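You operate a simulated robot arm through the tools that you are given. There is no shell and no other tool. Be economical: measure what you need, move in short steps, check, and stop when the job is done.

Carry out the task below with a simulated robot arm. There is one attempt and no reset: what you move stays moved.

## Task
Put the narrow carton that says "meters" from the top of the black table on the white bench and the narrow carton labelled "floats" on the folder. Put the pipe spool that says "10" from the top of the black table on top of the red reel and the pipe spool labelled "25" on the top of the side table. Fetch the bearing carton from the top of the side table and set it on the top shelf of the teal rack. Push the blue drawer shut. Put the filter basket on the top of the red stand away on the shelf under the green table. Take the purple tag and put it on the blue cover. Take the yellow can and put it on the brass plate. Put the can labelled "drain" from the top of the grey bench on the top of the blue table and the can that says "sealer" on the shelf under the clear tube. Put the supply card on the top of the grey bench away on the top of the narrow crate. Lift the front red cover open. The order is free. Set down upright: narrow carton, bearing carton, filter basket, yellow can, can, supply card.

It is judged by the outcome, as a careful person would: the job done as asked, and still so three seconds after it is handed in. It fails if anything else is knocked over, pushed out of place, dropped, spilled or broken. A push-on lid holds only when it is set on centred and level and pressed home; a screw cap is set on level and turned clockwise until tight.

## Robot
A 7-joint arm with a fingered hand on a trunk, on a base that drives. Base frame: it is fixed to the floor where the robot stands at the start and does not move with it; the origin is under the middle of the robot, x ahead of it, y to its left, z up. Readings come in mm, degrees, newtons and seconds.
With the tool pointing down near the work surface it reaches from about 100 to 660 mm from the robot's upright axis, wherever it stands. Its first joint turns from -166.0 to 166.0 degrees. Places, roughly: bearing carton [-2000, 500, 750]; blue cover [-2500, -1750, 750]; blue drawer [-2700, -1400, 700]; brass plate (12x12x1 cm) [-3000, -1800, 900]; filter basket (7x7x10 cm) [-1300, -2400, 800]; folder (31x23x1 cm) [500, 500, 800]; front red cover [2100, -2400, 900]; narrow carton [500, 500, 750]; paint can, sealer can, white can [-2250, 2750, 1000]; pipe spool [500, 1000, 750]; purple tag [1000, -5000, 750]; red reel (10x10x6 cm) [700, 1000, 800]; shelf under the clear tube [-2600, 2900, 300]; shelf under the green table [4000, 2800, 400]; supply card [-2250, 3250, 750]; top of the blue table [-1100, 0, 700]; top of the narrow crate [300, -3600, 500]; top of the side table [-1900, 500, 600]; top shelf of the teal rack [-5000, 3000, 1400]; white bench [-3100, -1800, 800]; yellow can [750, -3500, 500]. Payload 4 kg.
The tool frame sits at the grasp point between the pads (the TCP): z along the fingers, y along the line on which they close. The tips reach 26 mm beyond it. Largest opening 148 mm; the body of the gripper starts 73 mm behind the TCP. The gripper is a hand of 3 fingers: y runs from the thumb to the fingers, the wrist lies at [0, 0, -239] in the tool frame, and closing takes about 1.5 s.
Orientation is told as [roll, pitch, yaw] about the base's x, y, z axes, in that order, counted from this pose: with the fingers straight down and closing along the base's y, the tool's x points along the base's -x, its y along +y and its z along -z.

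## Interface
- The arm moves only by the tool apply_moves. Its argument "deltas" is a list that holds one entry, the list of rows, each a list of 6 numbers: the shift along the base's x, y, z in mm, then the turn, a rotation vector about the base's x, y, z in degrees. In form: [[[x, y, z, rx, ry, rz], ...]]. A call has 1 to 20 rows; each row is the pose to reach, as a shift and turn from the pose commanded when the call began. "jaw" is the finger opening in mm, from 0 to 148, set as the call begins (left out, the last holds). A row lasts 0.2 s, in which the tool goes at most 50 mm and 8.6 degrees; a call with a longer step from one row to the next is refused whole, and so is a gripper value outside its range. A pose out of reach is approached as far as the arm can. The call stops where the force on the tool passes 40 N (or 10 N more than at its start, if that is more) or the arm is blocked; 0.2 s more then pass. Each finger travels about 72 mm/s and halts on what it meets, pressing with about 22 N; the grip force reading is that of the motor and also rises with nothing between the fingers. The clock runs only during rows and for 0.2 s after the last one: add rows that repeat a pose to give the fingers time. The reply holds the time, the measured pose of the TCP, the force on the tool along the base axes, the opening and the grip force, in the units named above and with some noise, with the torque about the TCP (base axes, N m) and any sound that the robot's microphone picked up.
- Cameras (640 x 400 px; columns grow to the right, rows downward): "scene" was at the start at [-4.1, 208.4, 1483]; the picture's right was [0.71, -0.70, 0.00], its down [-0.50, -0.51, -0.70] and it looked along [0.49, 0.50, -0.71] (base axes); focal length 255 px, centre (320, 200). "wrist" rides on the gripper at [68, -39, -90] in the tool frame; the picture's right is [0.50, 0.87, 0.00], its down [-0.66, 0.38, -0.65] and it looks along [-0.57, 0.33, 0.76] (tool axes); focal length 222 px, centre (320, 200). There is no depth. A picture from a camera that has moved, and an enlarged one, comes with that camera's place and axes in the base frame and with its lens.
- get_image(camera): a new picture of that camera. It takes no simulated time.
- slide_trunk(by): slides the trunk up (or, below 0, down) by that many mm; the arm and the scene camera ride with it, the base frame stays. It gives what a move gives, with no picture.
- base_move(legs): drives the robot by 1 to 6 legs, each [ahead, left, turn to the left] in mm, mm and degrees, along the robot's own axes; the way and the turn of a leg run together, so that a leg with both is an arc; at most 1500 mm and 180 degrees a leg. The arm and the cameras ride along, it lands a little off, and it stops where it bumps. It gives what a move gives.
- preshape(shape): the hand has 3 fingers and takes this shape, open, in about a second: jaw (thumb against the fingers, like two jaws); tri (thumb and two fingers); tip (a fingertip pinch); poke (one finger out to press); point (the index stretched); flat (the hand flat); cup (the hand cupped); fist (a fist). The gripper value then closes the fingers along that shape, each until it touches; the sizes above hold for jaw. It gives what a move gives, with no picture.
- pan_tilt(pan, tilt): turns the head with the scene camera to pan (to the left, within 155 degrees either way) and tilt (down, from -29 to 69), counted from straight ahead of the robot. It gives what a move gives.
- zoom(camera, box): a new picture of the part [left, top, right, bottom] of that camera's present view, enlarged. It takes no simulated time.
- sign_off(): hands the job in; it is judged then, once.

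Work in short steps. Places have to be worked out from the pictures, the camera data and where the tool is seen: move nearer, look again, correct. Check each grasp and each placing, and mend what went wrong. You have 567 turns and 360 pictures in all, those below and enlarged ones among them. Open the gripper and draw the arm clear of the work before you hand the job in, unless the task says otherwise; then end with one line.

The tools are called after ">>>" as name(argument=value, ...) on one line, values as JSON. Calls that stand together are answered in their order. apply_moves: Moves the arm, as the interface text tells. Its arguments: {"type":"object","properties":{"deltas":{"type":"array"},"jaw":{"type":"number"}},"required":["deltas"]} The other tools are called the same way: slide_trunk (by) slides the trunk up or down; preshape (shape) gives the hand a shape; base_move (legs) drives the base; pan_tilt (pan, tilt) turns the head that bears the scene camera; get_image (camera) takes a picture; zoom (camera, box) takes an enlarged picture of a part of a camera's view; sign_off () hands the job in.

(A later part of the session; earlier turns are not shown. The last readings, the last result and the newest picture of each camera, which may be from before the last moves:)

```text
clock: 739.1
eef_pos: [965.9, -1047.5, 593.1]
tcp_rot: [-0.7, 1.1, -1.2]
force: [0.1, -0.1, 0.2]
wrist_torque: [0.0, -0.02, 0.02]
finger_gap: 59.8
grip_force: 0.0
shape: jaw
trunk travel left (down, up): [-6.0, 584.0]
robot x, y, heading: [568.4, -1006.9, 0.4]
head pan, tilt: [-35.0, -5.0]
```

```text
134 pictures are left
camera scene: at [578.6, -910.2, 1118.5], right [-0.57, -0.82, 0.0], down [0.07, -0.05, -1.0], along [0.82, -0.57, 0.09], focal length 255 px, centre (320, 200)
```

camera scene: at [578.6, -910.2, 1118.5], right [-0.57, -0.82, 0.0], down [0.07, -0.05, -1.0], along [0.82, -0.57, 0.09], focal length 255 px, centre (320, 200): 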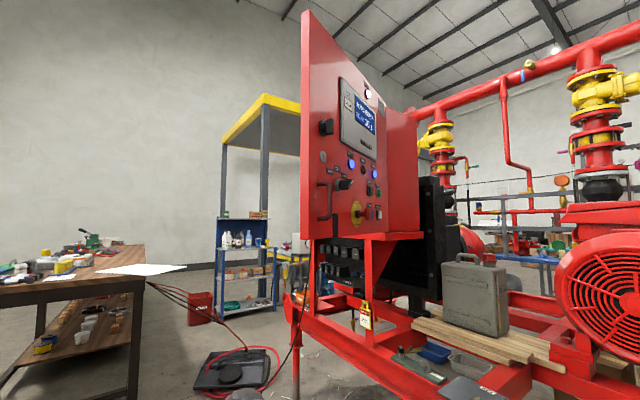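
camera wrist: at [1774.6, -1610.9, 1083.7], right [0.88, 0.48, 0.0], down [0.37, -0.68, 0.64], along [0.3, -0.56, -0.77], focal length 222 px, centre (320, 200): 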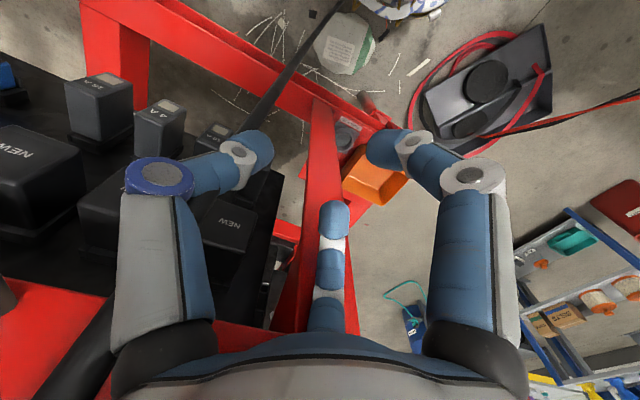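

Geometry from the pre-bump views says the door's free edge was near (1560, −1183) and is now near (1058, −1193), hinge ≈(1321, −1780). I back off, raise the hand to door height, and will push the door back east with the closed hand.

>>> base_move(legs=[[-200, 0, 0]])

>>> slide_trunk(by=400)

>>> slide_trunk(by=180)

>>> apply_moves(deltas=[[[5, -40, 15, 0, 0, 0], [10, -80, 30, 0, 0, 0], [10, -120, 45, 0, 0, 0], [10, -160, 60, 0, 0, 0], [10, -190, 75, 0, 0, 0]]], jaw=0)

>>> get_image(camera="scene")

```text
clock: 740.7
eef_pos: [764.4, -1047.9, 592.2]
tcp_rot: [-0.7, 1.2, -1.4]
force: [0.3, -0.3, 0.1]
wrist_torque: [0.01, 0.03, 0.0]
finger_gap: 59.8
grip_force: 0.1
shape: jaw
trunk travel left (down, up): [-6.0, 584.0]
robot x, y, heading: [368.8, -1010.8, 0.3]
head pan, tilt: [-35.0, -5.0]
```

```text
clock: 744.5
eef_pos: [766.2, -1048.1, 991.8]
tcp_rot: [-0.7, 1.1, -1.3]
force: [-0.2, -0.4, 0.7]
wrist_torque: [-0.01, 0.0, 0.01]
finger_gap: 60.0
grip_force: 0.0
shape: jaw
trunk travel left (down, up): [-406.0, 184.0]
robot x, y, heading: [367.4, -1013.0, 0.2]
head pan, tilt: [-35.0, -5.0]
```

```text
clock: 746.5
eef_pos: [766.4, -1047.7, 1172.6]
tcp_rot: [-0.7, 1.2, -1.2]
force: [0.7, -0.1, -0.3]
wrist_torque: [0.0, 0.04, 0.02]
finger_gap: 60.0
grip_force: 0.0
shape: jaw
trunk travel left (down, up): [-586.0, 4.0]
robot x, y, heading: [366.4, -1010.4, 0.2]
head pan, tilt: [-35.0, -5.0]
```

```text
clock: 747.7
eef_pos: [776.0, -1237.4, 1248.0]
tcp_rot: [-0.7, 1.2, -1.2]
force: [-0.5, 0.2, 0.4]
wrist_torque: [0.05, 0.01, 0.03]
finger_gap: 0.0
grip_force: 21.8
shape: jaw
trunk travel left (down, up): [-586.0, 4.0]
robot x, y, heading: [371.9, -1011.3, 0.3]
head pan, tilt: [-35.0, -5.0]
```

```text
133 pictures are left
camera scene: at [379.2, -911.2, 1698.5], right [-0.57, -0.82, 0.0], down [0.07, -0.05, -1.0], along [0.82, -0.57, 0.09], focal length 255 px, centre (320, 200)
```

scene: 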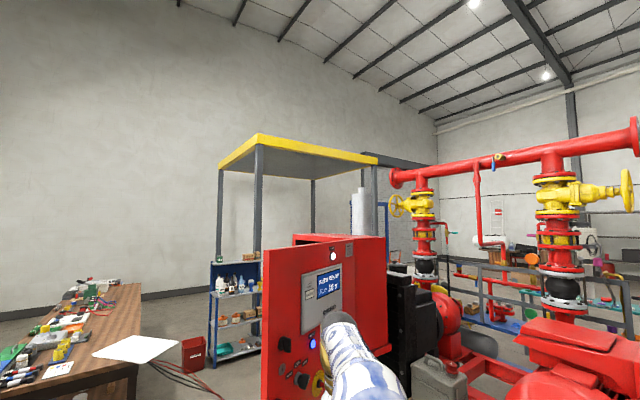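

Drive the closed hand gently against the door's outer face.

>>> base_move(legs=[[230, 0, 0]])

>>> base_move(legs=[[60, 0, 0]])

>>> get_image(camera="scene")

```text
clock: 749.5
eef_pos: [1008.9, -1234.4, 1246.9]
tcp_rot: [-0.7, 1.2, -0.9]
force: [0.2, -0.3, 0.3]
wrist_torque: [0.02, 0.01, 0.0]
finger_gap: 0.0
grip_force: 22.1
shape: jaw
trunk travel left (down, up): [-586.0, 4.0]
robot x, y, heading: [597.3, -1009.0, 0.5]
head pan, tilt: [-35.0, -5.0]
```

```text
clock: 750.4
eef_pos: [1042.8, -1231.4, 1247.4]
tcp_rot: [-0.5, 1.3, -0.7]
force: [0.1, -0.1, -0.3]
wrist_torque: [0.04, -0.03, -0.01]
finger_gap: 0.2
grip_force: 22.5
shape: jaw
trunk travel left (down, up): [-586.0, 4.0]
robot x, y, heading: [633.8, -1009.9, 0.4]
head pan, tilt: [-35.0, -5.0]
stopped in leg 1: the robot was blocked; the commanded pose is now the measured one
```

```text
132 pictures are left
camera scene: at [643.6, -909.8, 1698.4], right [-0.57, -0.82, 0.0], down [0.07, -0.05, -1.0], along [0.82, -0.57, 0.09], focal length 255 px, centre (320, 200)
```

scene: 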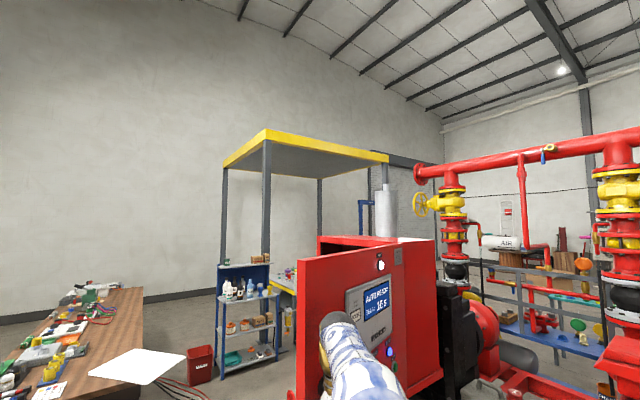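

The wrist rather than the fingertips met the door. I back off, pitch the hand forward so the fingertips lead, and push with arm moves.

>>> base_move(legs=[[-160, 0, 0]])

>>> apply_moves(deltas=[[[0, 0, 8, 0, -8, 0], [0, 0, 16, 0, -16, 0], [0, 0, 24, 0, -24, 0], [0, 0, 32, 0, -32, 0], [0, 0, 40, 0, -40, 0], [0, 0, 50, 0, -48, 0], [0, 0, 60, 0, -56, 0], [0, 0, 60, 0, -60, 0]]], jaw=0)

```text
clock: 751.8
eef_pos: [880.9, -1232.7, 1247.6]
tcp_rot: [-0.5, 1.2, -0.8]
force: [0.1, 0.2, 0.3]
wrist_torque: [0.0, -0.01, -0.02]
finger_gap: 0.0
grip_force: 22.7
shape: jaw
trunk travel left (down, up): [-586.0, 4.0]
robot x, y, heading: [475.4, -1010.8, 0.3]
head pan, tilt: [-35.0, -5.0]
```

```text
clock: 753.6
eef_pos: [881.1, -1232.9, 1307.9]
tcp_rot: [0.7, -58.9, -1.6]
force: [-0.1, 0.0, -0.2]
wrist_torque: [0.0, -0.01, 0.01]
finger_gap: 0.1
grip_force: 22.0
shape: jaw
trunk travel left (down, up): [-586.0, 4.0]
robot x, y, heading: [472.6, -1010.7, 0.4]
head pan, tilt: [-35.0, -5.0]
```

>>> base_move(legs=[[150, 0, 0]])

>>> apply_moves(deltas=[[[15, 0, 0, 0, 0, 0], [30, 0, 0, 0, 0, 0], [45, 0, 0, 0, 0, 0], [60, 0, 0, 0, 0, 0], [75, 0, 0, 0, 0, 0]]], jaw=0)

>>> get_image(camera="scene")

```text
clock: 755.0
eef_pos: [1033.2, -1231.8, 1307.1]
tcp_rot: [0.8, -58.7, -1.5]
force: [0.7, -0.3, 0.3]
wrist_torque: [0.02, 0.02, -0.01]
finger_gap: 0.0
grip_force: 22.1
shape: jaw
trunk travel left (down, up): [-586.0, 4.0]
robot x, y, heading: [624.6, -1010.1, 0.4]
head pan, tilt: [-35.0, -5.0]
```

```text
clock: 756.2
eef_pos: [1107.7, -1231.9, 1306.5]
tcp_rot: [0.9, -58.7, -1.6]
force: [0.6, -0.1, 0.2]
wrist_torque: [0.01, 0.02, -0.01]
finger_gap: 0.1
grip_force: 22.5
shape: jaw
trunk travel left (down, up): [-586.0, 4.0]
robot x, y, heading: [624.4, -1007.9, 0.2]
head pan, tilt: [-35.0, -5.0]
```

```text
131 pictures are left
camera scene: at [635.5, -910.0, 1698.5], right [-0.57, -0.82, 0.0], down [0.07, -0.05, -1.0], along [0.82, -0.57, 0.09], focal length 255 px, centre (320, 200)
```

scene: 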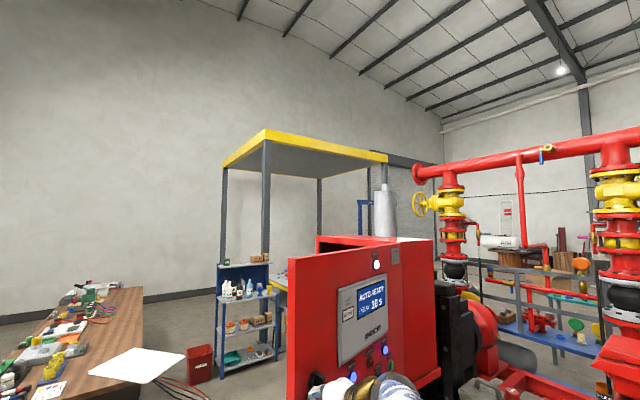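

The door moves with almost no force; its free edge is now near (1130, −1166). I continue pushing with the base.

>>> base_move(legs=[[200, 0, 0]])

>>> get_image(camera="scene")

```text
clock: 757.8
eef_pos: [1306.6, -1226.5, 1307.8]
tcp_rot: [0.3, -58.7, -1.1]
force: [0.5, 26.2, 7.1]
wrist_torque: [-0.53, 0.6, -0.4]
finger_gap: 0.2
grip_force: 21.9
shape: jaw
trunk travel left (down, up): [-586.0, 4.0]
robot x, y, heading: [825.6, -1009.1, 0.3]
head pan, tilt: [-35.0, -5.0]
```

```text
130 pictures are left
camera scene: at [834.2, -902.5, 1698.1], right [-0.57, -0.82, 0.0], down [0.07, -0.05, -1.0], along [0.82, -0.57, 0.09], focal length 255 px, centre (320, 200)
```

scene: 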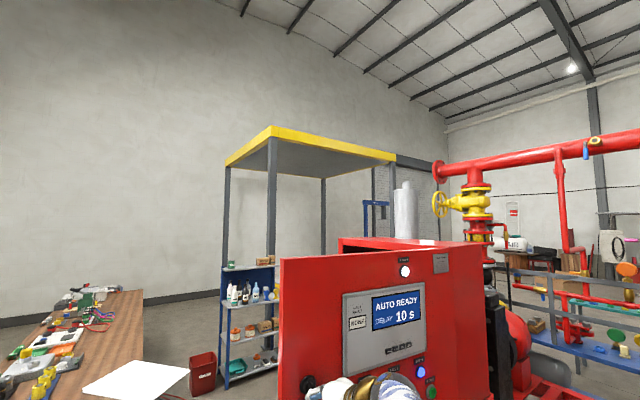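

Door now at ~90°. I relieve the side force by moving 15 mm in +y and keep pushing with short steps.

>>> apply_moves(deltas=[[[-10, 10, 0, 0, 0, 0], [-10, 20, 0, 0, 0, 0]]], jaw=0)

>>> base_move(legs=[[110, 0, 0]])

>>> get_image(camera="scene")

```text
clock: 758.4
eef_pos: [1296.6, -1210.8, 1307.3]
tcp_rot: [0.8, -58.7, -1.6]
force: [-0.1, -0.8, 0.3]
wrist_torque: [0.02, -0.01, -0.02]
finger_gap: 0.1
grip_force: 22.0
shape: jaw
trunk travel left (down, up): [-586.0, 4.0]
robot x, y, heading: [825.9, -1011.9, 0.1]
head pan, tilt: [-35.0, -5.0]
```

```text
clock: 759.6
eef_pos: [1407.0, -1209.9, 1306.7]
tcp_rot: [0.9, -58.7, -1.3]
force: [-0.3, -0.1, -0.3]
wrist_torque: [0.02, -0.02, 0.02]
finger_gap: 0.0
grip_force: 21.8
shape: jaw
trunk travel left (down, up): [-586.0, 4.0]
robot x, y, heading: [935.7, -1009.1, 0.5]
head pan, tilt: [-35.0, -5.0]
```

```text
129 pictures are left
camera scene: at [944.9, -907.9, 1698.4], right [-0.57, -0.82, 0.0], down [0.07, -0.05, -1.0], along [0.82, -0.57, 0.09], focal length 255 px, centre (320, 200)
```

scene: 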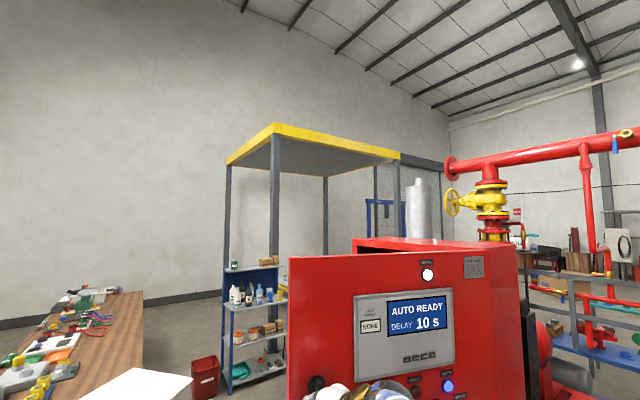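

Fitting the hinge circle with all views, the door is at ~78° now and was originally at about 63°. I push on about 15° more.

>>> apply_moves(deltas=[[[-8, -14, 0, 0, 0, 0], [-8, -28, 0, 0, 0, 0]]], jaw=0)

>>> base_move(legs=[[70, 0, 0]])

>>> apply_moves(deltas=[[[0, -14, 0, 0, 0, 0], [0, -28, 0, 0, 0, 0]]], jaw=0)

>>> base_move(legs=[[55, 0, 0]])

>>> get_image(camera="scene")

```text
clock: 760.2
eef_pos: [1398.9, -1237.7, 1308.0]
tcp_rot: [0.8, -58.7, -1.5]
force: [-1.1, 1.1, 0.9]
wrist_torque: [-0.02, 0.0, 0.05]
finger_gap: 0.0
grip_force: 21.5
shape: jaw
trunk travel left (down, up): [-586.0, 4.0]
robot x, y, heading: [935.8, -1008.0, 0.3]
head pan, tilt: [-35.0, -5.0]
```

```text
clock: 761.2
eef_pos: [1469.9, -1236.0, 1306.0]
tcp_rot: [0.8, -58.6, -1.4]
force: [-0.1, 0.9, 0.0]
wrist_torque: [0.03, 0.03, 0.01]
finger_gap: 0.1
grip_force: 22.1
shape: jaw
trunk travel left (down, up): [-586.0, 4.0]
robot x, y, heading: [1005.0, -1004.9, 0.4]
head pan, tilt: [-35.0, -5.0]
```

```text
clock: 761.8
eef_pos: [1469.3, -1264.6, 1305.6]
tcp_rot: [0.8, -58.8, -1.3]
force: [0.2, 0.1, -0.4]
wrist_torque: [0.01, -0.03, 0.02]
finger_gap: 0.0
grip_force: 22.1
shape: jaw
trunk travel left (down, up): [-586.0, 4.0]
robot x, y, heading: [1004.6, -1010.0, 0.4]
head pan, tilt: [-35.0, -5.0]
```

```text
clock: 762.7
eef_pos: [1526.3, -1265.0, 1307.1]
tcp_rot: [0.7, -58.6, -1.5]
force: [0.4, 0.7, 0.3]
wrist_torque: [0.01, 0.02, 0.01]
finger_gap: 0.0
grip_force: 22.1
shape: jaw
trunk travel left (down, up): [-586.0, 4.0]
robot x, y, heading: [1057.2, -1005.2, 0.5]
head pan, tilt: [-35.0, -5.0]
```

```text
128 pictures are left
camera scene: at [1070.4, -907.0, 1698.4], right [-0.57, -0.82, 0.0], down [0.07, -0.05, -1.0], along [0.82, -0.57, 0.09], focal length 255 px, centre (320, 200)
```

scene: 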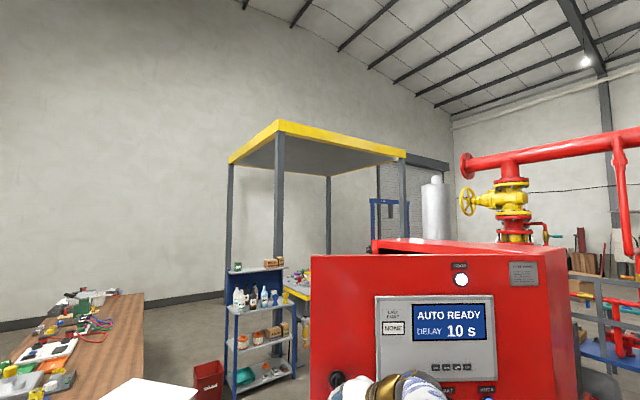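

Door's free edge is now about (1588, −1243), ~62°. I withdraw west, then compare with the start-pose view.

>>> base_move(legs=[[-1000, 0, 0], [-360, 0, 0], [0, 1000, 0], [300, 0, 0]])

>>> slide_trunk(by=-136)

>>> pan_tilt(pan=-50, tilt=25)

>>> get_image(camera="scene")

```text
clock: 776.3
eef_pos: [458.8, -281.0, 1307.4]
tcp_rot: [0.8, -58.7, -1.7]
force: [0.1, 0.4, 0.7]
wrist_torque: [0.04, 0.0, 0.01]
finger_gap: 0.0
grip_force: 22.4
shape: jaw
trunk travel left (down, up): [-586.0, 4.0]
robot x, y, heading: [-0.5, -21.2, 0.4]
head pan, tilt: [-35.0, -5.0]
```

```text
clock: 778.0
eef_pos: [457.5, -280.7, 1170.6]
tcp_rot: [0.8, -58.7, -1.7]
force: [-0.2, -0.1, -0.2]
wrist_torque: [0.0, 0.01, 0.01]
finger_gap: 0.0
grip_force: 21.9
shape: jaw
trunk travel left (down, up): [-450.0, 140.0]
robot x, y, heading: [-5.4, -23.8, -0.1]
head pan, tilt: [-35.0, -5.0]
```

```text
clock: 778.9
eef_pos: [457.9, -280.8, 1170.1]
tcp_rot: [0.9, -58.6, -1.8]
force: [-0.9, 0.1, -0.6]
wrist_torque: [-0.02, -0.05, 0.0]
finger_gap: 0.0
grip_force: 22.1
shape: jaw
trunk travel left (down, up): [-450.0, 140.0]
robot x, y, heading: [-6.7, -21.4, 0.3]
head pan, tilt: [-50.0, 25.0]
```

```text
127 pictures are left
camera scene: at [-7.4, 58.5, 1514.4], right [-0.76, -0.64, 0.0], down [-0.27, 0.32, -0.91], along [0.58, -0.69, -0.42], focal length 255 px, centre (320, 200)
```

scene: 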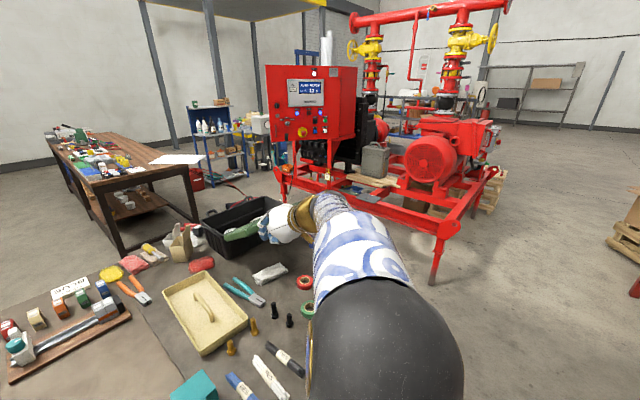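

The door view matches the start picture. Now the METERS carton: level the hand and shift the base left toward it.

>>> apply_moves(deltas=[[[-15, 15, 0, 0, 8, 0], [-30, 30, 0, 0, 16, 0], [-45, 45, 0, 0, 24, 0], [-60, 60, -10, 0, 32, 0], [-70, 75, -20, 0, 40, 0], [-80, 90, -30, 0, 48, 0], [-90, 100, -40, 0, 56, 0], [-95, 110, -50, 0, 58.7, 0], [-95, 110, -60, 0, 58.7, 0]]], jaw=130)

>>> base_move(legs=[[0, 540, 0]])

>>> pan_tilt(pan=30, tilt=55)

>>> get_image(camera="scene")

>>> get_image(camera="wrist")

```text
clock: 780.9
eef_pos: [363.7, -169.6, 1110.2]
tcp_rot: [-0.6, 0.0, -0.8]
force: [0.3, -0.9, -0.7]
wrist_torque: [0.04, 0.03, 0.01]
finger_gap: 130.0
grip_force: 0.1
shape: jaw
trunk travel left (down, up): [-450.0, 140.0]
robot x, y, heading: [-6.6, -20.2, 0.2]
head pan, tilt: [-50.0, 25.0]
```

```text
clock: 784.0
eef_pos: [363.9, 367.5, 1110.4]
tcp_rot: [-0.6, 0.0, -1.1]
force: [-0.8, 0.2, 0.4]
wrist_torque: [0.01, -0.01, -0.02]
finger_gap: 129.6
grip_force: 0.0
shape: jaw
trunk travel left (down, up): [-450.0, 140.0]
robot x, y, heading: [-5.3, 516.0, -0.3]
head pan, tilt: [-50.0, 25.0]
```

```text
clock: 785.5
eef_pos: [363.4, 367.5, 1110.0]
tcp_rot: [-0.6, 0.0, -1.1]
force: [-0.1, 0.7, 0.0]
wrist_torque: [-0.03, 0.0, 0.03]
finger_gap: 129.9
grip_force: 0.1
shape: jaw
trunk travel left (down, up): [-450.0, 140.0]
robot x, y, heading: [-8.1, 518.1, -0.1]
head pan, tilt: [30.0, 55.0]
```

```text
126 pictures are left
camera scene: at [-2.5, 704.9, 1470.4], right [0.5, -0.87, 0.0], down [-0.71, -0.41, -0.57], along [0.5, 0.28, -0.82], focal length 255 px, centre (320, 200)
```

scene: 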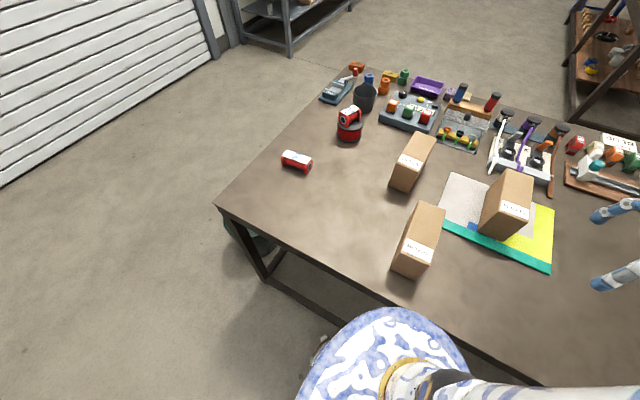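

```text
125 pictures are left
camera wrist: at [295.5, 329.3, 1199.1], right [-0.48, 0.88, -0.01], down [0.66, 0.37, 0.65], along [0.57, 0.31, -0.76], focal length 222 px, centre (320, 200)
```

wrist: 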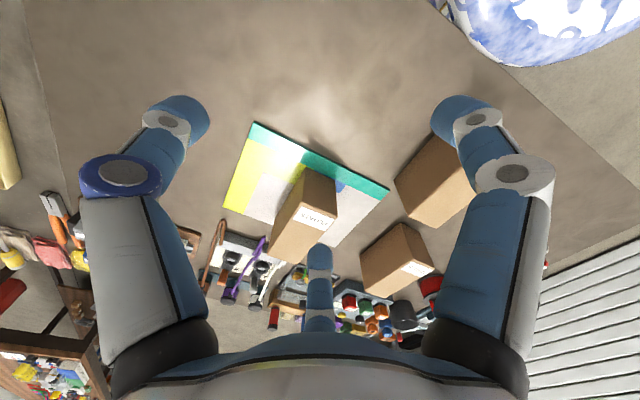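

>>> zoom(camera="scene", box=[370, 190, 470, 290])

```text
4.00 times, centred on (420, 240) of scene
camera zoom: at [-2.5, 704.9, 1470.4], right [0.5, -0.87, 0.0], down [-0.71, -0.41, -0.57], along [0.5, 0.28, -0.82], focal length 1020 px, centre (-80, 40)
```

zoom: 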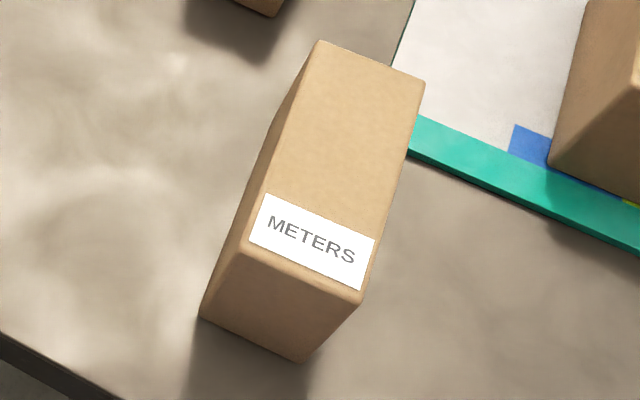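

METERS carton centre (382, 631). I move above it and down, then grip.

>>> apply_moves(deltas=[[[4, 45, 0, 0.6, 0, 1], [8, 92, 0, 0.6, 0, 2], [12, 140, 0, 0.6, 0, 3.3], [16, 188, -10, 0.6, 0, 3.3], [19, 235, -20, 0.6, 0, 3.3], [19, 274, -45, 0.6, 0, 3.3], [19, 274, -92, 0.6, 0, 3.3], [19, 274, -140, 0.6, 0, 3.3], [19, 274, -187, 0.6, 0, 3.3], [19, 274, -220, 0.6, 0, 3.3], [19, 274, -237, 0.6, 0, 3.3]]], jaw=135)

>>> get_image(camera="wrist")

```text
clock: 788.0
eef_pos: [382.7, 639.7, 873.6]
tcp_rot: [0.0, 0.0, 2.2]
force: [0.1, 2.6, 5.1]
wrist_torque: [0.0, 0.04, 0.03]
finger_gap: 135.0
grip_force: 0.0
shape: jaw
trunk travel left (down, up): [-450.0, 140.0]
robot x, y, heading: [-3.4, 516.6, -0.3]
head pan, tilt: [30.0, 55.0]
```

```text
123 pictures are left
camera wrist: at [316.4, 597.5, 962.8], right [-0.53, 0.85, 0.0], down [0.64, 0.4, 0.65], along [0.55, 0.35, -0.76], focal length 222 px, centre (320, 200)
```

wrist: 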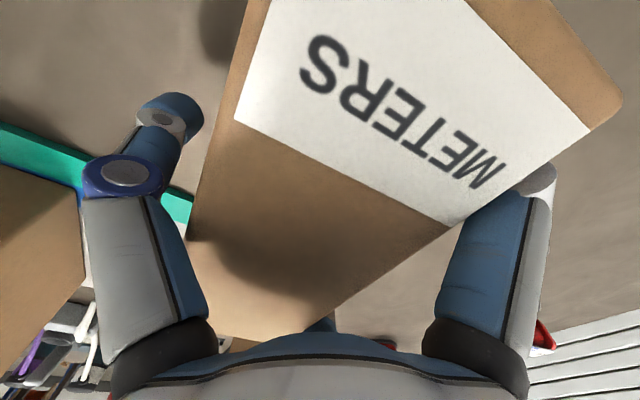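

>>> apply_moves(deltas=[[[0, 0, 0, 0, 0, 0], [0, 0, 0, 0, 0, 0], [0, 0, 0, 0, 0, 0], [0, 0, 0, 0, 0, 0], [0, 0, 0, 0, 0, 0], [0, 0, 0, 0, 0, 0], [0, 0, 0, 0, 0, 0]]], jaw=40)

>>> apply_moves(deltas=[[[0, 0, 15, 0, 0, 0], [0, 0, 45, 0, 0, 0], [0, 0, 90, 0, 0, 0], [0, 0, 135, 0, 0, 0], [-20, -30, 160, 0, 0, 0], [-40, -60, 180, 0, 0, 0]]], jaw=40)

>>> get_image(camera="wrist")

```text
clock: 789.5
eef_pos: [382.1, 638.9, 874.2]
tcp_rot: [0.1, 0.0, 2.1]
force: [-0.2, 2.1, 2.7]
wrist_torque: [-0.13, 0.03, -0.01]
finger_gap: 78.5
grip_force: 22.2
shape: jaw
trunk travel left (down, up): [-450.0, 140.0]
robot x, y, heading: [-6.7, 517.3, -0.3]
head pan, tilt: [30.0, 55.0]
```

```text
clock: 791.0
eef_pos: [341.1, 577.6, 1055.1]
tcp_rot: [0.1, 0.0, 2.1]
force: [-0.3, -0.6, -3.9]
wrist_torque: [0.07, -0.03, -0.01]
finger_gap: 77.6
grip_force: 21.7
shape: jaw
trunk travel left (down, up): [-450.0, 140.0]
robot x, y, heading: [-3.9, 520.4, -0.4]
head pan, tilt: [30.0, 55.0]
```

```text
122 pictures are left
camera wrist: at [276.5, 535.8, 1143.4], right [-0.53, 0.85, 0.0], down [0.64, 0.4, 0.65], along [0.55, 0.35, -0.76], focal length 222 px, centre (320, 200)
```

wrist: 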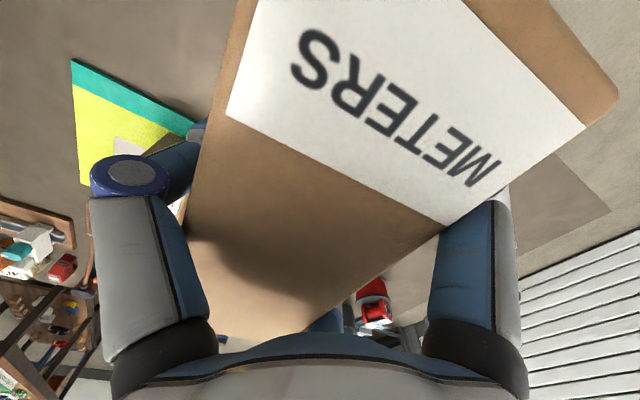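

Held. I drive: back, north, turn west, then to the white bench's north side.

>>> base_move(legs=[[-300, 0, 0], [0, 1390, 0], [0, 0, 179.5], [1200, 0, 0], [1200, 0, 0], [0, 0, 90]])

>>> base_move(legs=[[1400, 0, 0], [700, -300, 0]])

>>> pan_tilt(pan=0, tilt=30)

>>> get_image(camera="scene")

```text
clock: 822.3
eef_pos: [-2615.1, 1589.1, 1054.1]
tcp_rot: [0.1, 0.1, -86.9]
force: [-1.9, -0.1, -4.3]
wrist_torque: [0.02, -0.05, -0.02]
finger_gap: 77.0
grip_force: 21.7
shape: jaw
trunk travel left (down, up): [-450.0, 140.0]
robot x, y, heading: [-2683.8, 1935.5, -89.3]
head pan, tilt: [30.0, 55.0]
```

```text
clock: 833.0
eef_pos: [-2913.9, -516.5, 1053.3]
tcp_rot: [0.0, 0.0, -88.3]
force: [-0.2, 0.2, -4.3]
wrist_torque: [0.0, -0.04, 0.0]
finger_gap: 77.3
grip_force: 22.3
shape: jaw
trunk travel left (down, up): [-450.0, 140.0]
robot x, y, heading: [-2970.0, -167.8, -90.7]
head pan, tilt: [30.0, 55.0]
```

```text
clock: 834.0
eef_pos: [-2913.5, -517.2, 1054.2]
tcp_rot: [0.0, 0.0, -88.3]
force: [0.8, 0.7, -4.3]
wrist_torque: [-0.02, -0.04, 0.0]
finger_gap: 77.1
grip_force: 22.8
shape: jaw
trunk travel left (down, up): [-450.0, 140.0]
robot x, y, heading: [-2972.7, -167.4, -90.6]
head pan, tilt: [0.0, 30.0]
```

```text
121 pictures are left
camera scene: at [-2821.3, -201.7, 1506.3], right [-1.0, 0.01, 0.0], down [0.01, 0.5, -0.87], along [-0.01, -0.87, -0.5], focal length 255 px, centre (320, 200)
```

scene: 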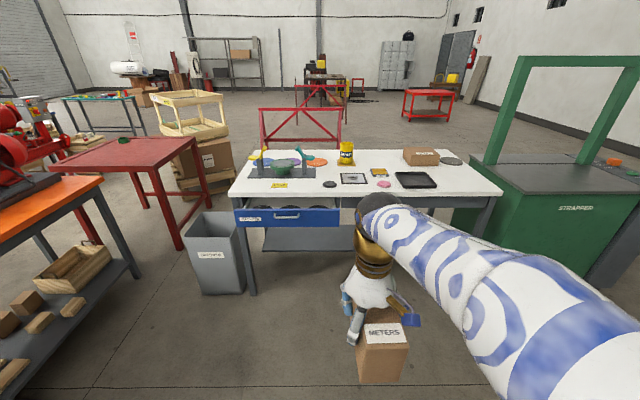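

The blue drawer stands open at left; the bench's right (west) end has free space near (−3660, −1560). I drive in.

>>> base_move(legs=[[300, -650, 0.6], [550, 0, 0]])

>>> pan_tilt(pan=0, tilt=45)

>>> get_image(camera="scene")

```text
clock: 840.6
eef_pos: [-3572.3, -1346.2, 1053.6]
tcp_rot: [0.1, 0.0, -88.5]
force: [0.6, 0.7, -3.5]
wrist_torque: [0.02, -0.03, 0.03]
finger_gap: 76.7
grip_force: 22.6
shape: jaw
trunk travel left (down, up): [-450.0, 140.0]
robot x, y, heading: [-3628.2, -1002.1, -90.9]
head pan, tilt: [0.0, 30.0]
```

```text
clock: 841.4
eef_pos: [-3571.9, -1347.6, 1054.4]
tcp_rot: [0.0, 0.0, -88.5]
force: [-0.6, 0.6, -4.7]
wrist_torque: [0.0, -0.06, -0.01]
finger_gap: 77.0
grip_force: 21.4
shape: jaw
trunk travel left (down, up): [-450.0, 140.0]
robot x, y, heading: [-3629.7, -997.9, -90.8]
head pan, tilt: [0.0, 45.0]
```

```text
120 pictures are left
camera scene: at [-3479.4, -1023.1, 1483.8], right [-1.0, 0.01, 0.0], down [0.01, 0.71, -0.71], along [-0.01, -0.71, -0.71], focal length 255 px, centre (320, 200)
```

scene: 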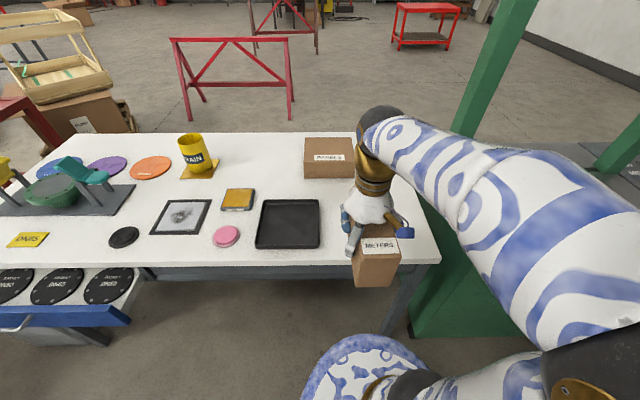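

Region x −3500…−3810 is free. Move the carton over (−3660, −1570) and lower.

>>> apply_moves(deltas=[[[-15, -43, 0, 0, 0, 0], [-30, -86, 0, 0, 0, 0], [-46, -129, 0, 0, 0, 0], [-62, -172, 0, 0, 0, 0], [-77, -215, 0, 0, 0, -1], [-77, -222, -40, 0, 0, -1.5], [-77, -222, -85, 0, 0, -1.5], [-77, -222, -115, 0, 0, -1.5], [-77, -222, -126, 0, 0, -1.5], [-77, -222, -126, 0, 0, -1.5]]], jaw=40)

>>> get_image(camera="scene")

```text
clock: 843.6
eef_pos: [-3647.5, -1571.1, 927.6]
tcp_rot: [0.0, 0.1, -90.0]
force: [-0.1, -0.4, -4.2]
wrist_torque: [0.03, -0.08, -0.01]
finger_gap: 76.7
grip_force: 22.3
shape: jaw
trunk travel left (down, up): [-450.0, 140.0]
robot x, y, heading: [-3628.7, -998.7, -90.8]
head pan, tilt: [0.0, 45.0]
```

```text
119 pictures are left
camera scene: at [-3479.5, -1023.4, 1483.7], right [-1.0, 0.01, 0.0], down [0.01, 0.71, -0.71], along [-0.01, -0.71, -0.71], focal length 255 px, centre (320, 200)
```

scene: 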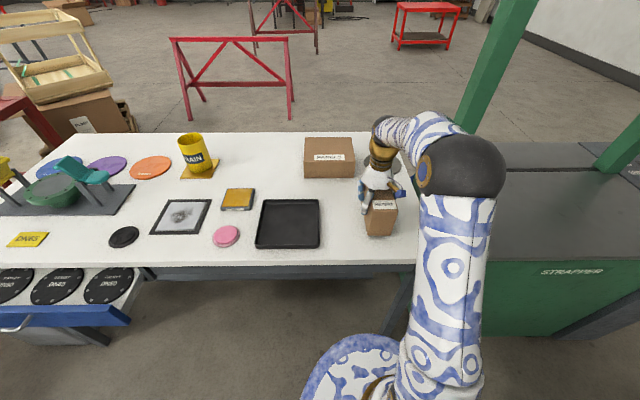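

Lower to contact.

>>> apply_moves(deltas=[[[0, 0, -3, 0, 0, 0], [0, 0, -6, 0, 0, 0], [0, 0, -9, 0, 0, 0], [0, 0, -11, 0, 0, 0]]], jaw=40)

```text
clock: 844.6
eef_pos: [-3650.7, -1570.2, 917.3]
tcp_rot: [0.1, -0.1, -90.0]
force: [-0.2, 0.2, -3.9]
wrist_torque: [0.0, -0.04, 0.03]
finger_gap: 76.5
grip_force: 21.9
shape: jaw
trunk travel left (down, up): [-450.0, 140.0]
robot x, y, heading: [-3628.9, -1001.0, -90.7]
head pan, tilt: [0.0, 45.0]
```

>>> apply_moves(deltas=[[[0, 0, -3, 0, 0, 0], [0, 0, -6, 0, 0, 0], [0, 0, -9, 0, 0, 0], [0, 0, -12, 0, 0, 0]]], jaw=40)

```text
clock: 845.5
eef_pos: [-3648.4, -1570.6, 913.2]
tcp_rot: [-0.2, -0.8, -90.0]
force: [1.7, 4.3, 22.4]
wrist_torque: [0.28, 0.86, -0.23]
finger_gap: 76.2
grip_force: 21.9
shape: jaw
trunk travel left (down, up): [-450.0, 140.0]
robot x, y, heading: [-3629.9, -997.9, -90.9]
head pan, tilt: [0.0, 45.0]
stopped in row 4: the force on the tool passed its limit at 43 N (the readings are from after the stop); the commanded pose is now the measured one
```

Contact at 913. Ease 2 mm up, open, and lift.

>>> apply_moves(deltas=[[[0, 0, 2, 0, 0, 0], [0, 0, 2, 0, 0, 0], [0, 0, 2, 0, 0, 0], [0, 0, 2, 0, 0, 0], [0, 0, 2, 0, 0, 0], [0, 0, 2, 0, 0, 0]]], jaw=135)

>>> apply_moves(deltas=[[[0, 0, 30, 0, 0, 0], [0, 0, 75, 0, 0, 0], [0, 0, 120, 0, 0, 0], [0, 0, 160, 0, 0, 0], [0, 30, 170, 0, 0, 0], [0, 75, 170, 0, 0, 0], [0, 120, 170, 0, 0, 0]]], jaw=135)

>>> get_image(camera="scene")

```text
clock: 846.9
eef_pos: [-3649.9, -1570.2, 913.0]
tcp_rot: [0.1, -0.4, -90.0]
force: [0.8, 2.6, 2.8]
wrist_torque: [-0.03, 0.17, -0.11]
finger_gap: 134.7
grip_force: 0.1
shape: jaw
trunk travel left (down, up): [-450.0, 140.0]
robot x, y, heading: [-3631.0, -994.9, -90.7]
head pan, tilt: [0.0, 45.0]
```

```text
clock: 848.5
eef_pos: [-3648.1, -1448.4, 1080.5]
tcp_rot: [0.0, -0.5, -90.1]
force: [0.3, -0.3, 0.2]
wrist_torque: [-0.02, -0.02, 0.01]
finger_gap: 134.8
grip_force: 0.1
shape: jaw
trunk travel left (down, up): [-450.0, 140.0]
robot x, y, heading: [-3630.9, -1000.6, -90.6]
head pan, tilt: [0.0, 45.0]
```

```text
118 pictures are left
camera scene: at [-3479.4, -1022.7, 1483.8], right [-1.0, 0.01, 0.0], down [0.01, 0.71, -0.71], along [-0.01, -0.71, -0.71], focal length 255 px, centre (320, 200)
```

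scene: 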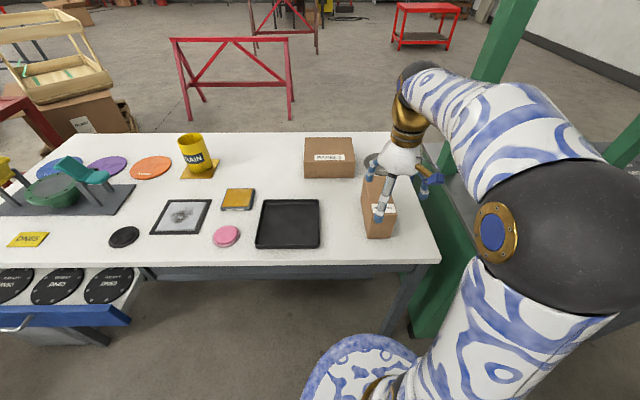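

METERS stands on the bench. Next the drawer: I back off, move east in front of it.

>>> base_move(legs=[[-300, 0, 0.6], [0, 915, 0]])

>>> slide_trunk(by=-250)

>>> apply_moves(deltas=[[[0, 0, -5, -8, 0, 0], [0, 0, -10, -16, 0, 0], [0, 0, -15, -24, 0, 0], [0, 0, -20, -32, 0, 0], [0, 0, -30, -40, 0, 0], [0, 0, -40, -48, 0, 0], [0, 0, -50, -52, 0, 0]]], jaw=0)

>>> pan_tilt(pan=0, tilt=45)

>>> get_image(camera="scene")

```text
clock: 855.0
eef_pos: [-2715.9, -1149.0, 1081.4]
tcp_rot: [0.0, -0.4, -88.7]
force: [-0.3, 0.3, -0.4]
wrist_torque: [0.04, 0.0, 0.0]
finger_gap: 134.8
grip_force: 0.0
shape: jaw
trunk travel left (down, up): [-450.0, 140.0]
robot x, y, heading: [-2704.4, -699.3, -89.3]
head pan, tilt: [0.0, 45.0]
```

```text
clock: 857.5
eef_pos: [-2717.0, -1150.7, 831.1]
tcp_rot: [0.0, -0.4, -88.7]
force: [-0.2, 0.8, 0.3]
wrist_torque: [0.03, -0.02, 0.01]
finger_gap: 134.8
grip_force: 0.2
shape: jaw
trunk travel left (down, up): [-200.0, 390.0]
robot x, y, heading: [-2704.7, -698.5, -89.9]
head pan, tilt: [0.0, 45.0]
```

```text
clock: 859.1
eef_pos: [-2716.4, -1150.2, 782.4]
tcp_rot: [-1.7, -52.5, -87.9]
force: [0.4, 0.2, 0.2]
wrist_torque: [-0.01, 0.02, -0.02]
finger_gap: 0.0
grip_force: 22.0
shape: jaw
trunk travel left (down, up): [-200.0, 390.0]
robot x, y, heading: [-2707.8, -698.3, -89.7]
head pan, tilt: [0.0, 45.0]
```

```text
clock: 859.7
eef_pos: [-2715.8, -1150.4, 780.7]
tcp_rot: [-1.7, -52.5, -87.9]
force: [0.5, -0.2, 1.1]
wrist_torque: [0.03, 0.0, -0.03]
finger_gap: 0.0
grip_force: 21.6
shape: jaw
trunk travel left (down, up): [-200.0, 390.0]
robot x, y, heading: [-2708.4, -697.4, -89.7]
head pan, tilt: [0.0, 45.0]
```

```text
117 pictures are left
camera scene: at [-2556.0, -719.2, 1233.8], right [-1.0, -0.01, 0.0], down [-0.01, 0.71, -0.71], along [0.01, -0.71, -0.71], focal length 255 px, centre (320, 200)
```

scene: 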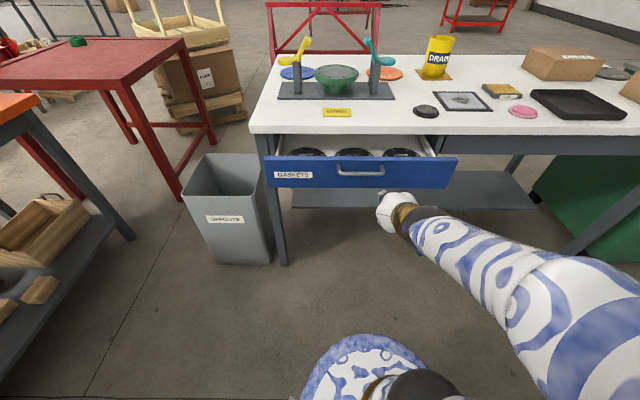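

The drawer face spans z≈696–811 at y≈−1310; I aim beside the handle at x≈−2800. Approach with the base, then push with the arm.

>>> apply_moves(deltas=[[[-42, 0, -5, 0, 0, 0], [-85, 0, -10, 0, 0, 0]]], jaw=0)

>>> base_move(legs=[[120, 0, 0]])

>>> apply_moves(deltas=[[[0, -15, 0, 0, 0, 0], [0, -30, 0, 0, 0, 0], [0, -45, 0, 0, 0, 0], [0, -60, 0, 0, 0, 0], [0, -75, 0, 0, 0, 0], [0, -90, 0, 0, 0, 0], [0, -105, 0, 0, 0, 0], [0, -120, 0, 0, 0, 0]]], jaw=0)

>>> get_image(camera="scene")

```text
clock: 860.3
eef_pos: [-2800.4, -1148.5, 769.9]
tcp_rot: [-1.8, -52.4, -87.8]
force: [0.3, -1.0, -0.3]
wrist_torque: [0.01, 0.02, 0.0]
finger_gap: 0.1
grip_force: 21.5
shape: jaw
trunk travel left (down, up): [-200.0, 390.0]
robot x, y, heading: [-2709.7, -700.0, -89.8]
head pan, tilt: [0.0, 45.0]
```

```text
clock: 861.6
eef_pos: [-2800.6, -1272.1, 770.4]
tcp_rot: [-1.7, -52.3, -87.9]
force: [-0.7, -0.6, 0.8]
wrist_torque: [0.01, 0.0, 0.03]
finger_gap: 0.0
grip_force: 21.7
shape: jaw
trunk travel left (down, up): [-200.0, 390.0]
robot x, y, heading: [-2706.5, -821.4, -89.7]
head pan, tilt: [0.0, 45.0]
```

```text
clock: 863.5
eef_pos: [-2801.6, -1386.6, 766.7]
tcp_rot: [-1.6, -51.9, -88.3]
force: [1.6, 24.1, 4.5]
wrist_torque: [0.15, -0.05, 0.05]
finger_gap: 0.2
grip_force: 21.8
shape: jaw
trunk travel left (down, up): [-200.0, 390.0]
robot x, y, heading: [-2706.3, -821.2, -89.7]
head pan, tilt: [0.0, 45.0]
stopped in row 8: the force on the tool passed its limit at 44 N (the readings are from after the stop); the commanded pose is now the measured one
```

```text
116 pictures are left
camera scene: at [-2555.0, -838.9, 1233.9], right [-1.0, -0.01, 0.0], down [0.0, 0.71, -0.71], along [0.0, -0.71, -0.71], focal length 255 px, centre (320, 200)
```

scene: 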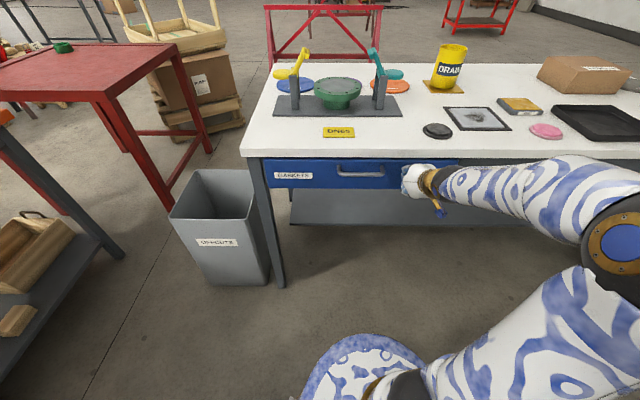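

The drawer looks shut. I withdraw and check.

>>> apply_moves(deltas=[[[0, 20, 0, 0, 0, 0], [0, 60, 0, 0, 0, 0], [0, 105, 0, 0, 0, 0], [0, 150, 20, 0, 0, 0], [0, 170, 60, 0, 0, 0]]], jaw=0)

>>> zoom(camera="scene", box=[230, 60, 500, 220])

```text
clock: 864.8
eef_pos: [-2797.0, -1224.2, 783.8]
tcp_rot: [-7.7, -43.0, -83.2]
force: [-0.2, 0.0, -0.7]
wrist_torque: [0.0, -0.02, 0.04]
finger_gap: 0.1
grip_force: 21.9
shape: jaw
trunk travel left (down, up): [-200.0, 390.0]
robot x, y, heading: [-2708.6, -821.0, -89.7]
head pan, tilt: [0.0, 45.0]
stopped in row 5: the arm was blocked; the commanded pose is now the measured one
```

```text
2.37 times, centred on (365, 140) of scene
camera zoom: at [-2555.0, -841.8, 1233.5], right [-1.0, -0.01, 0.0], down [0.0, 0.71, -0.71], along [0.0, -0.71, -0.71], focal length 605 px, centre (213, 342)
```

zoom: 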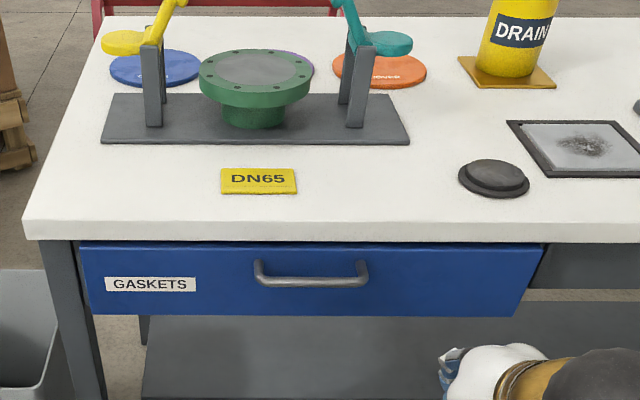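

The drawer is shut. I back away, raise up and level the hand, then go for the DRAIN can on the grey bench.

>>> base_move(legs=[[-300, 0, 0]])

>>> slide_trunk(by=300)

>>> apply_moves(deltas=[[[0, 0, 0, 7, 0.8, 0], [0, 0, 0, 14, 1.6, 0], [0, 0, 0, 21, 2.5, 0], [0, 0, 0, 28, 3.3, 0], [0, 0, 0, 35, 4.2, 0], [0, 0, 0, 42.7, 5.1, 0]]], jaw=110)

```text
clock: 866.9
eef_pos: [-2798.7, -918.1, 785.6]
tcp_rot: [-7.7, -43.1, -83.3]
force: [-0.6, 0.5, 0.2]
wrist_torque: [0.0, 0.01, -0.01]
finger_gap: 0.1
grip_force: 22.4
shape: jaw
trunk travel left (down, up): [-200.0, 390.0]
robot x, y, heading: [-2706.7, -515.2, -89.7]
head pan, tilt: [0.0, 45.0]
```

```text
clock: 869.9
eef_pos: [-2799.6, -918.1, 1083.6]
tcp_rot: [-7.8, -43.1, -83.2]
force: [0.2, 0.1, -0.6]
wrist_torque: [0.0, 0.0, 0.01]
finger_gap: 0.0
grip_force: 22.0
shape: jaw
trunk travel left (down, up): [-500.0, 90.0]
robot x, y, heading: [-2706.7, -513.2, -89.5]
head pan, tilt: [0.0, 45.0]
```

```text
clock: 871.3
eef_pos: [-2797.6, -917.4, 1083.5]
tcp_rot: [-7.6, 0.0, -83.2]
force: [0.8, -0.2, -0.6]
wrist_torque: [0.0, 0.02, 0.01]
finger_gap: 109.8
grip_force: 0.1
shape: jaw
trunk travel left (down, up): [-500.0, 90.0]
robot x, y, heading: [-2705.7, -514.8, -89.6]
head pan, tilt: [0.0, 45.0]
```

>>> apply_moves(deltas=[[[0, 0, 0, 0.5, -3.8, 0], [0, 0, 0, 0.9, -7.5, 0], [0, 0, 0, 0.9, -7.5, 0]]], jaw=110)

>>> base_move(legs=[[0, 0, 179.6], [1300, -220, 0], [1200, 0, 0]])

>>> pan_tilt(pan=-10, tilt=35)

>>> get_image(camera="scene")

```text
clock: 872.1
eef_pos: [-2797.7, -919.5, 1086.1]
tcp_rot: [-0.1, -0.1, -83.1]
force: [0.5, -0.6, -0.6]
wrist_torque: [-0.02, -0.02, -0.01]
finger_gap: 110.0
grip_force: 0.1
shape: jaw
trunk travel left (down, up): [-500.0, 90.0]
robot x, y, heading: [-2705.7, -509.9, -89.8]
head pan, tilt: [0.0, 45.0]
```

```text
clock: 891.4
eef_pos: [-2327.4, 2327.5, 1085.6]
tcp_rot: [0.0, -0.1, 95.1]
force: [0.3, -0.3, -0.2]
wrist_torque: [0.05, -0.02, 0.03]
finger_gap: 109.8
grip_force: 0.1
shape: jaw
trunk travel left (down, up): [-500.0, 90.0]
robot x, y, heading: [-2433.9, 1924.6, 88.8]
head pan, tilt: [0.0, 45.0]
```

```text
clock: 892.2
eef_pos: [-2328.0, 2327.0, 1084.4]
tcp_rot: [-0.1, -0.1, 95.2]
force: [-0.4, -0.3, 0.0]
wrist_torque: [0.0, 0.01, 0.0]
finger_gap: 109.7
grip_force: 0.0
shape: jaw
trunk travel left (down, up): [-500.0, 90.0]
robot x, y, heading: [-2434.0, 1926.3, 88.7]
head pan, tilt: [-10.0, 35.0]
```

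```text
114 pictures are left
camera scene: at [-2566.4, 1955.3, 1548.5], right [0.98, -0.19, 0.0], down [-0.11, -0.56, -0.82], along [0.16, 0.8, -0.57], focal length 255 px, centre (320, 200)
```

scene: 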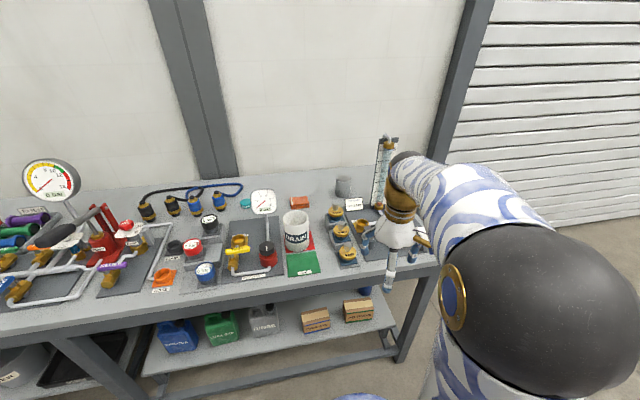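

>>> zoom(camera="scene", box=[220, 180, 380, 290])

```text
3.64 times, centred on (300, 235) of scene
camera zoom: at [-2566.4, 1955.3, 1548.5], right [0.98, -0.19, 0.0], down [-0.11, -0.56, -0.82], along [0.16, 0.8, -0.57], focal length 928 px, centre (393, 73)
```

zoom: 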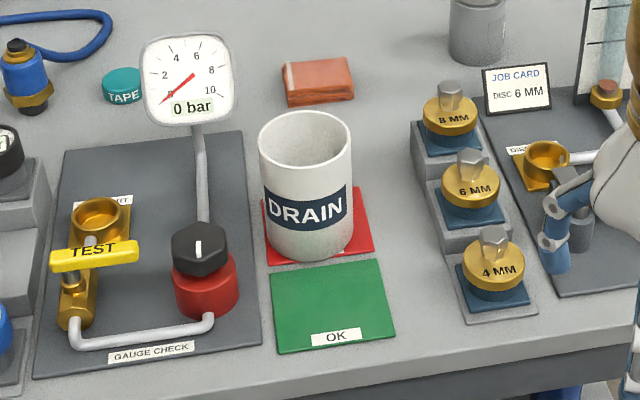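

DRAIN can: centre (−2512, 2677), R≈46, z 844–960. I reposition the base, then pitch the hand toward +y at a stand-off.

>>> base_move(legs=[[190, 106, 1.3]])

>>> apply_moves(deltas=[[[-10, 0, 0, 0, 0, -2], [-25, 0, 0, 7, 0, -5], [-40, 10, -10, 14, 0, -5], [-55, 15, -20, 21, 0, -5], [-65, 20, -30, 28, 0, -5], [-75, 25, -35, 35, 0, -5], [-80, 30, -40, 42, 0, -5], [-85, 35, -45, 50, 0, -5], [-85, 35, -45, 50, 0, -5]]], jaw=112)

>>> get_image(camera="wrist")

>>> get_image(camera="scene")

```text
clock: 893.8
eef_pos: [-2442.0, 2522.9, 1084.1]
tcp_rot: [0.0, -0.1, 96.6]
force: [-0.3, 0.2, 0.2]
wrist_torque: [0.0, 0.0, 0.01]
finger_gap: 109.7
grip_force: 0.0
shape: jaw
trunk travel left (down, up): [-500.0, 90.0]
robot x, y, heading: [-2531.3, 2119.7, 90.2]
head pan, tilt: [-10.0, 35.0]
```

```text
clock: 895.8
eef_pos: [-2525.4, 2578.0, 1054.6]
tcp_rot: [-4.8, -49.9, 93.5]
force: [-0.4, -0.1, -0.1]
wrist_torque: [-0.02, 0.0, 0.01]
finger_gap: 111.9
grip_force: 0.1
shape: jaw
out of reach, approached as far as the arm can: row 8, 9
trunk travel left (down, up): [-500.0, 90.0]
robot x, y, heading: [-2533.5, 2120.3, 90.1]
head pan, tilt: [-10.0, 35.0]
```

```text
112 pictures are left
camera wrist: at [-2487.6, 2464.2, 1060.8], right [-0.85, -0.32, -0.43], down [-0.43, -0.08, 0.9], along [-0.32, 0.94, -0.07], focal length 222 px, centre (320, 200)
```

wrist: 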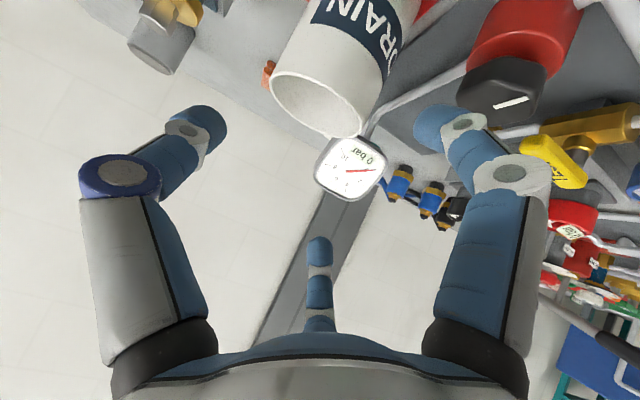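

```text
111 pictures are left
camera scene: at [-2669.4, 2144.5, 1548.6], right [0.99, -0.17, 0.0], down [-0.1, -0.57, -0.82], along [0.14, 0.81, -0.57], focal length 255 px, centre (320, 200)
```

scene: 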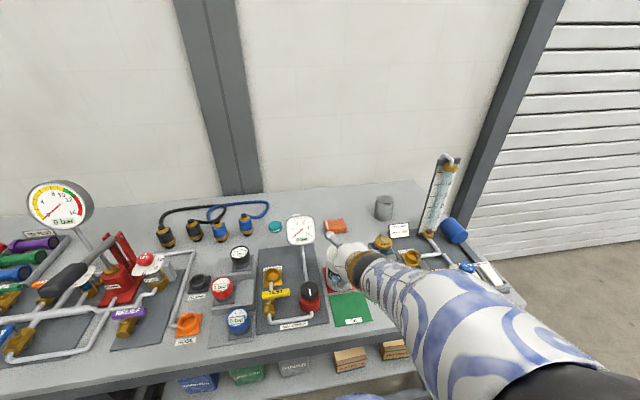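

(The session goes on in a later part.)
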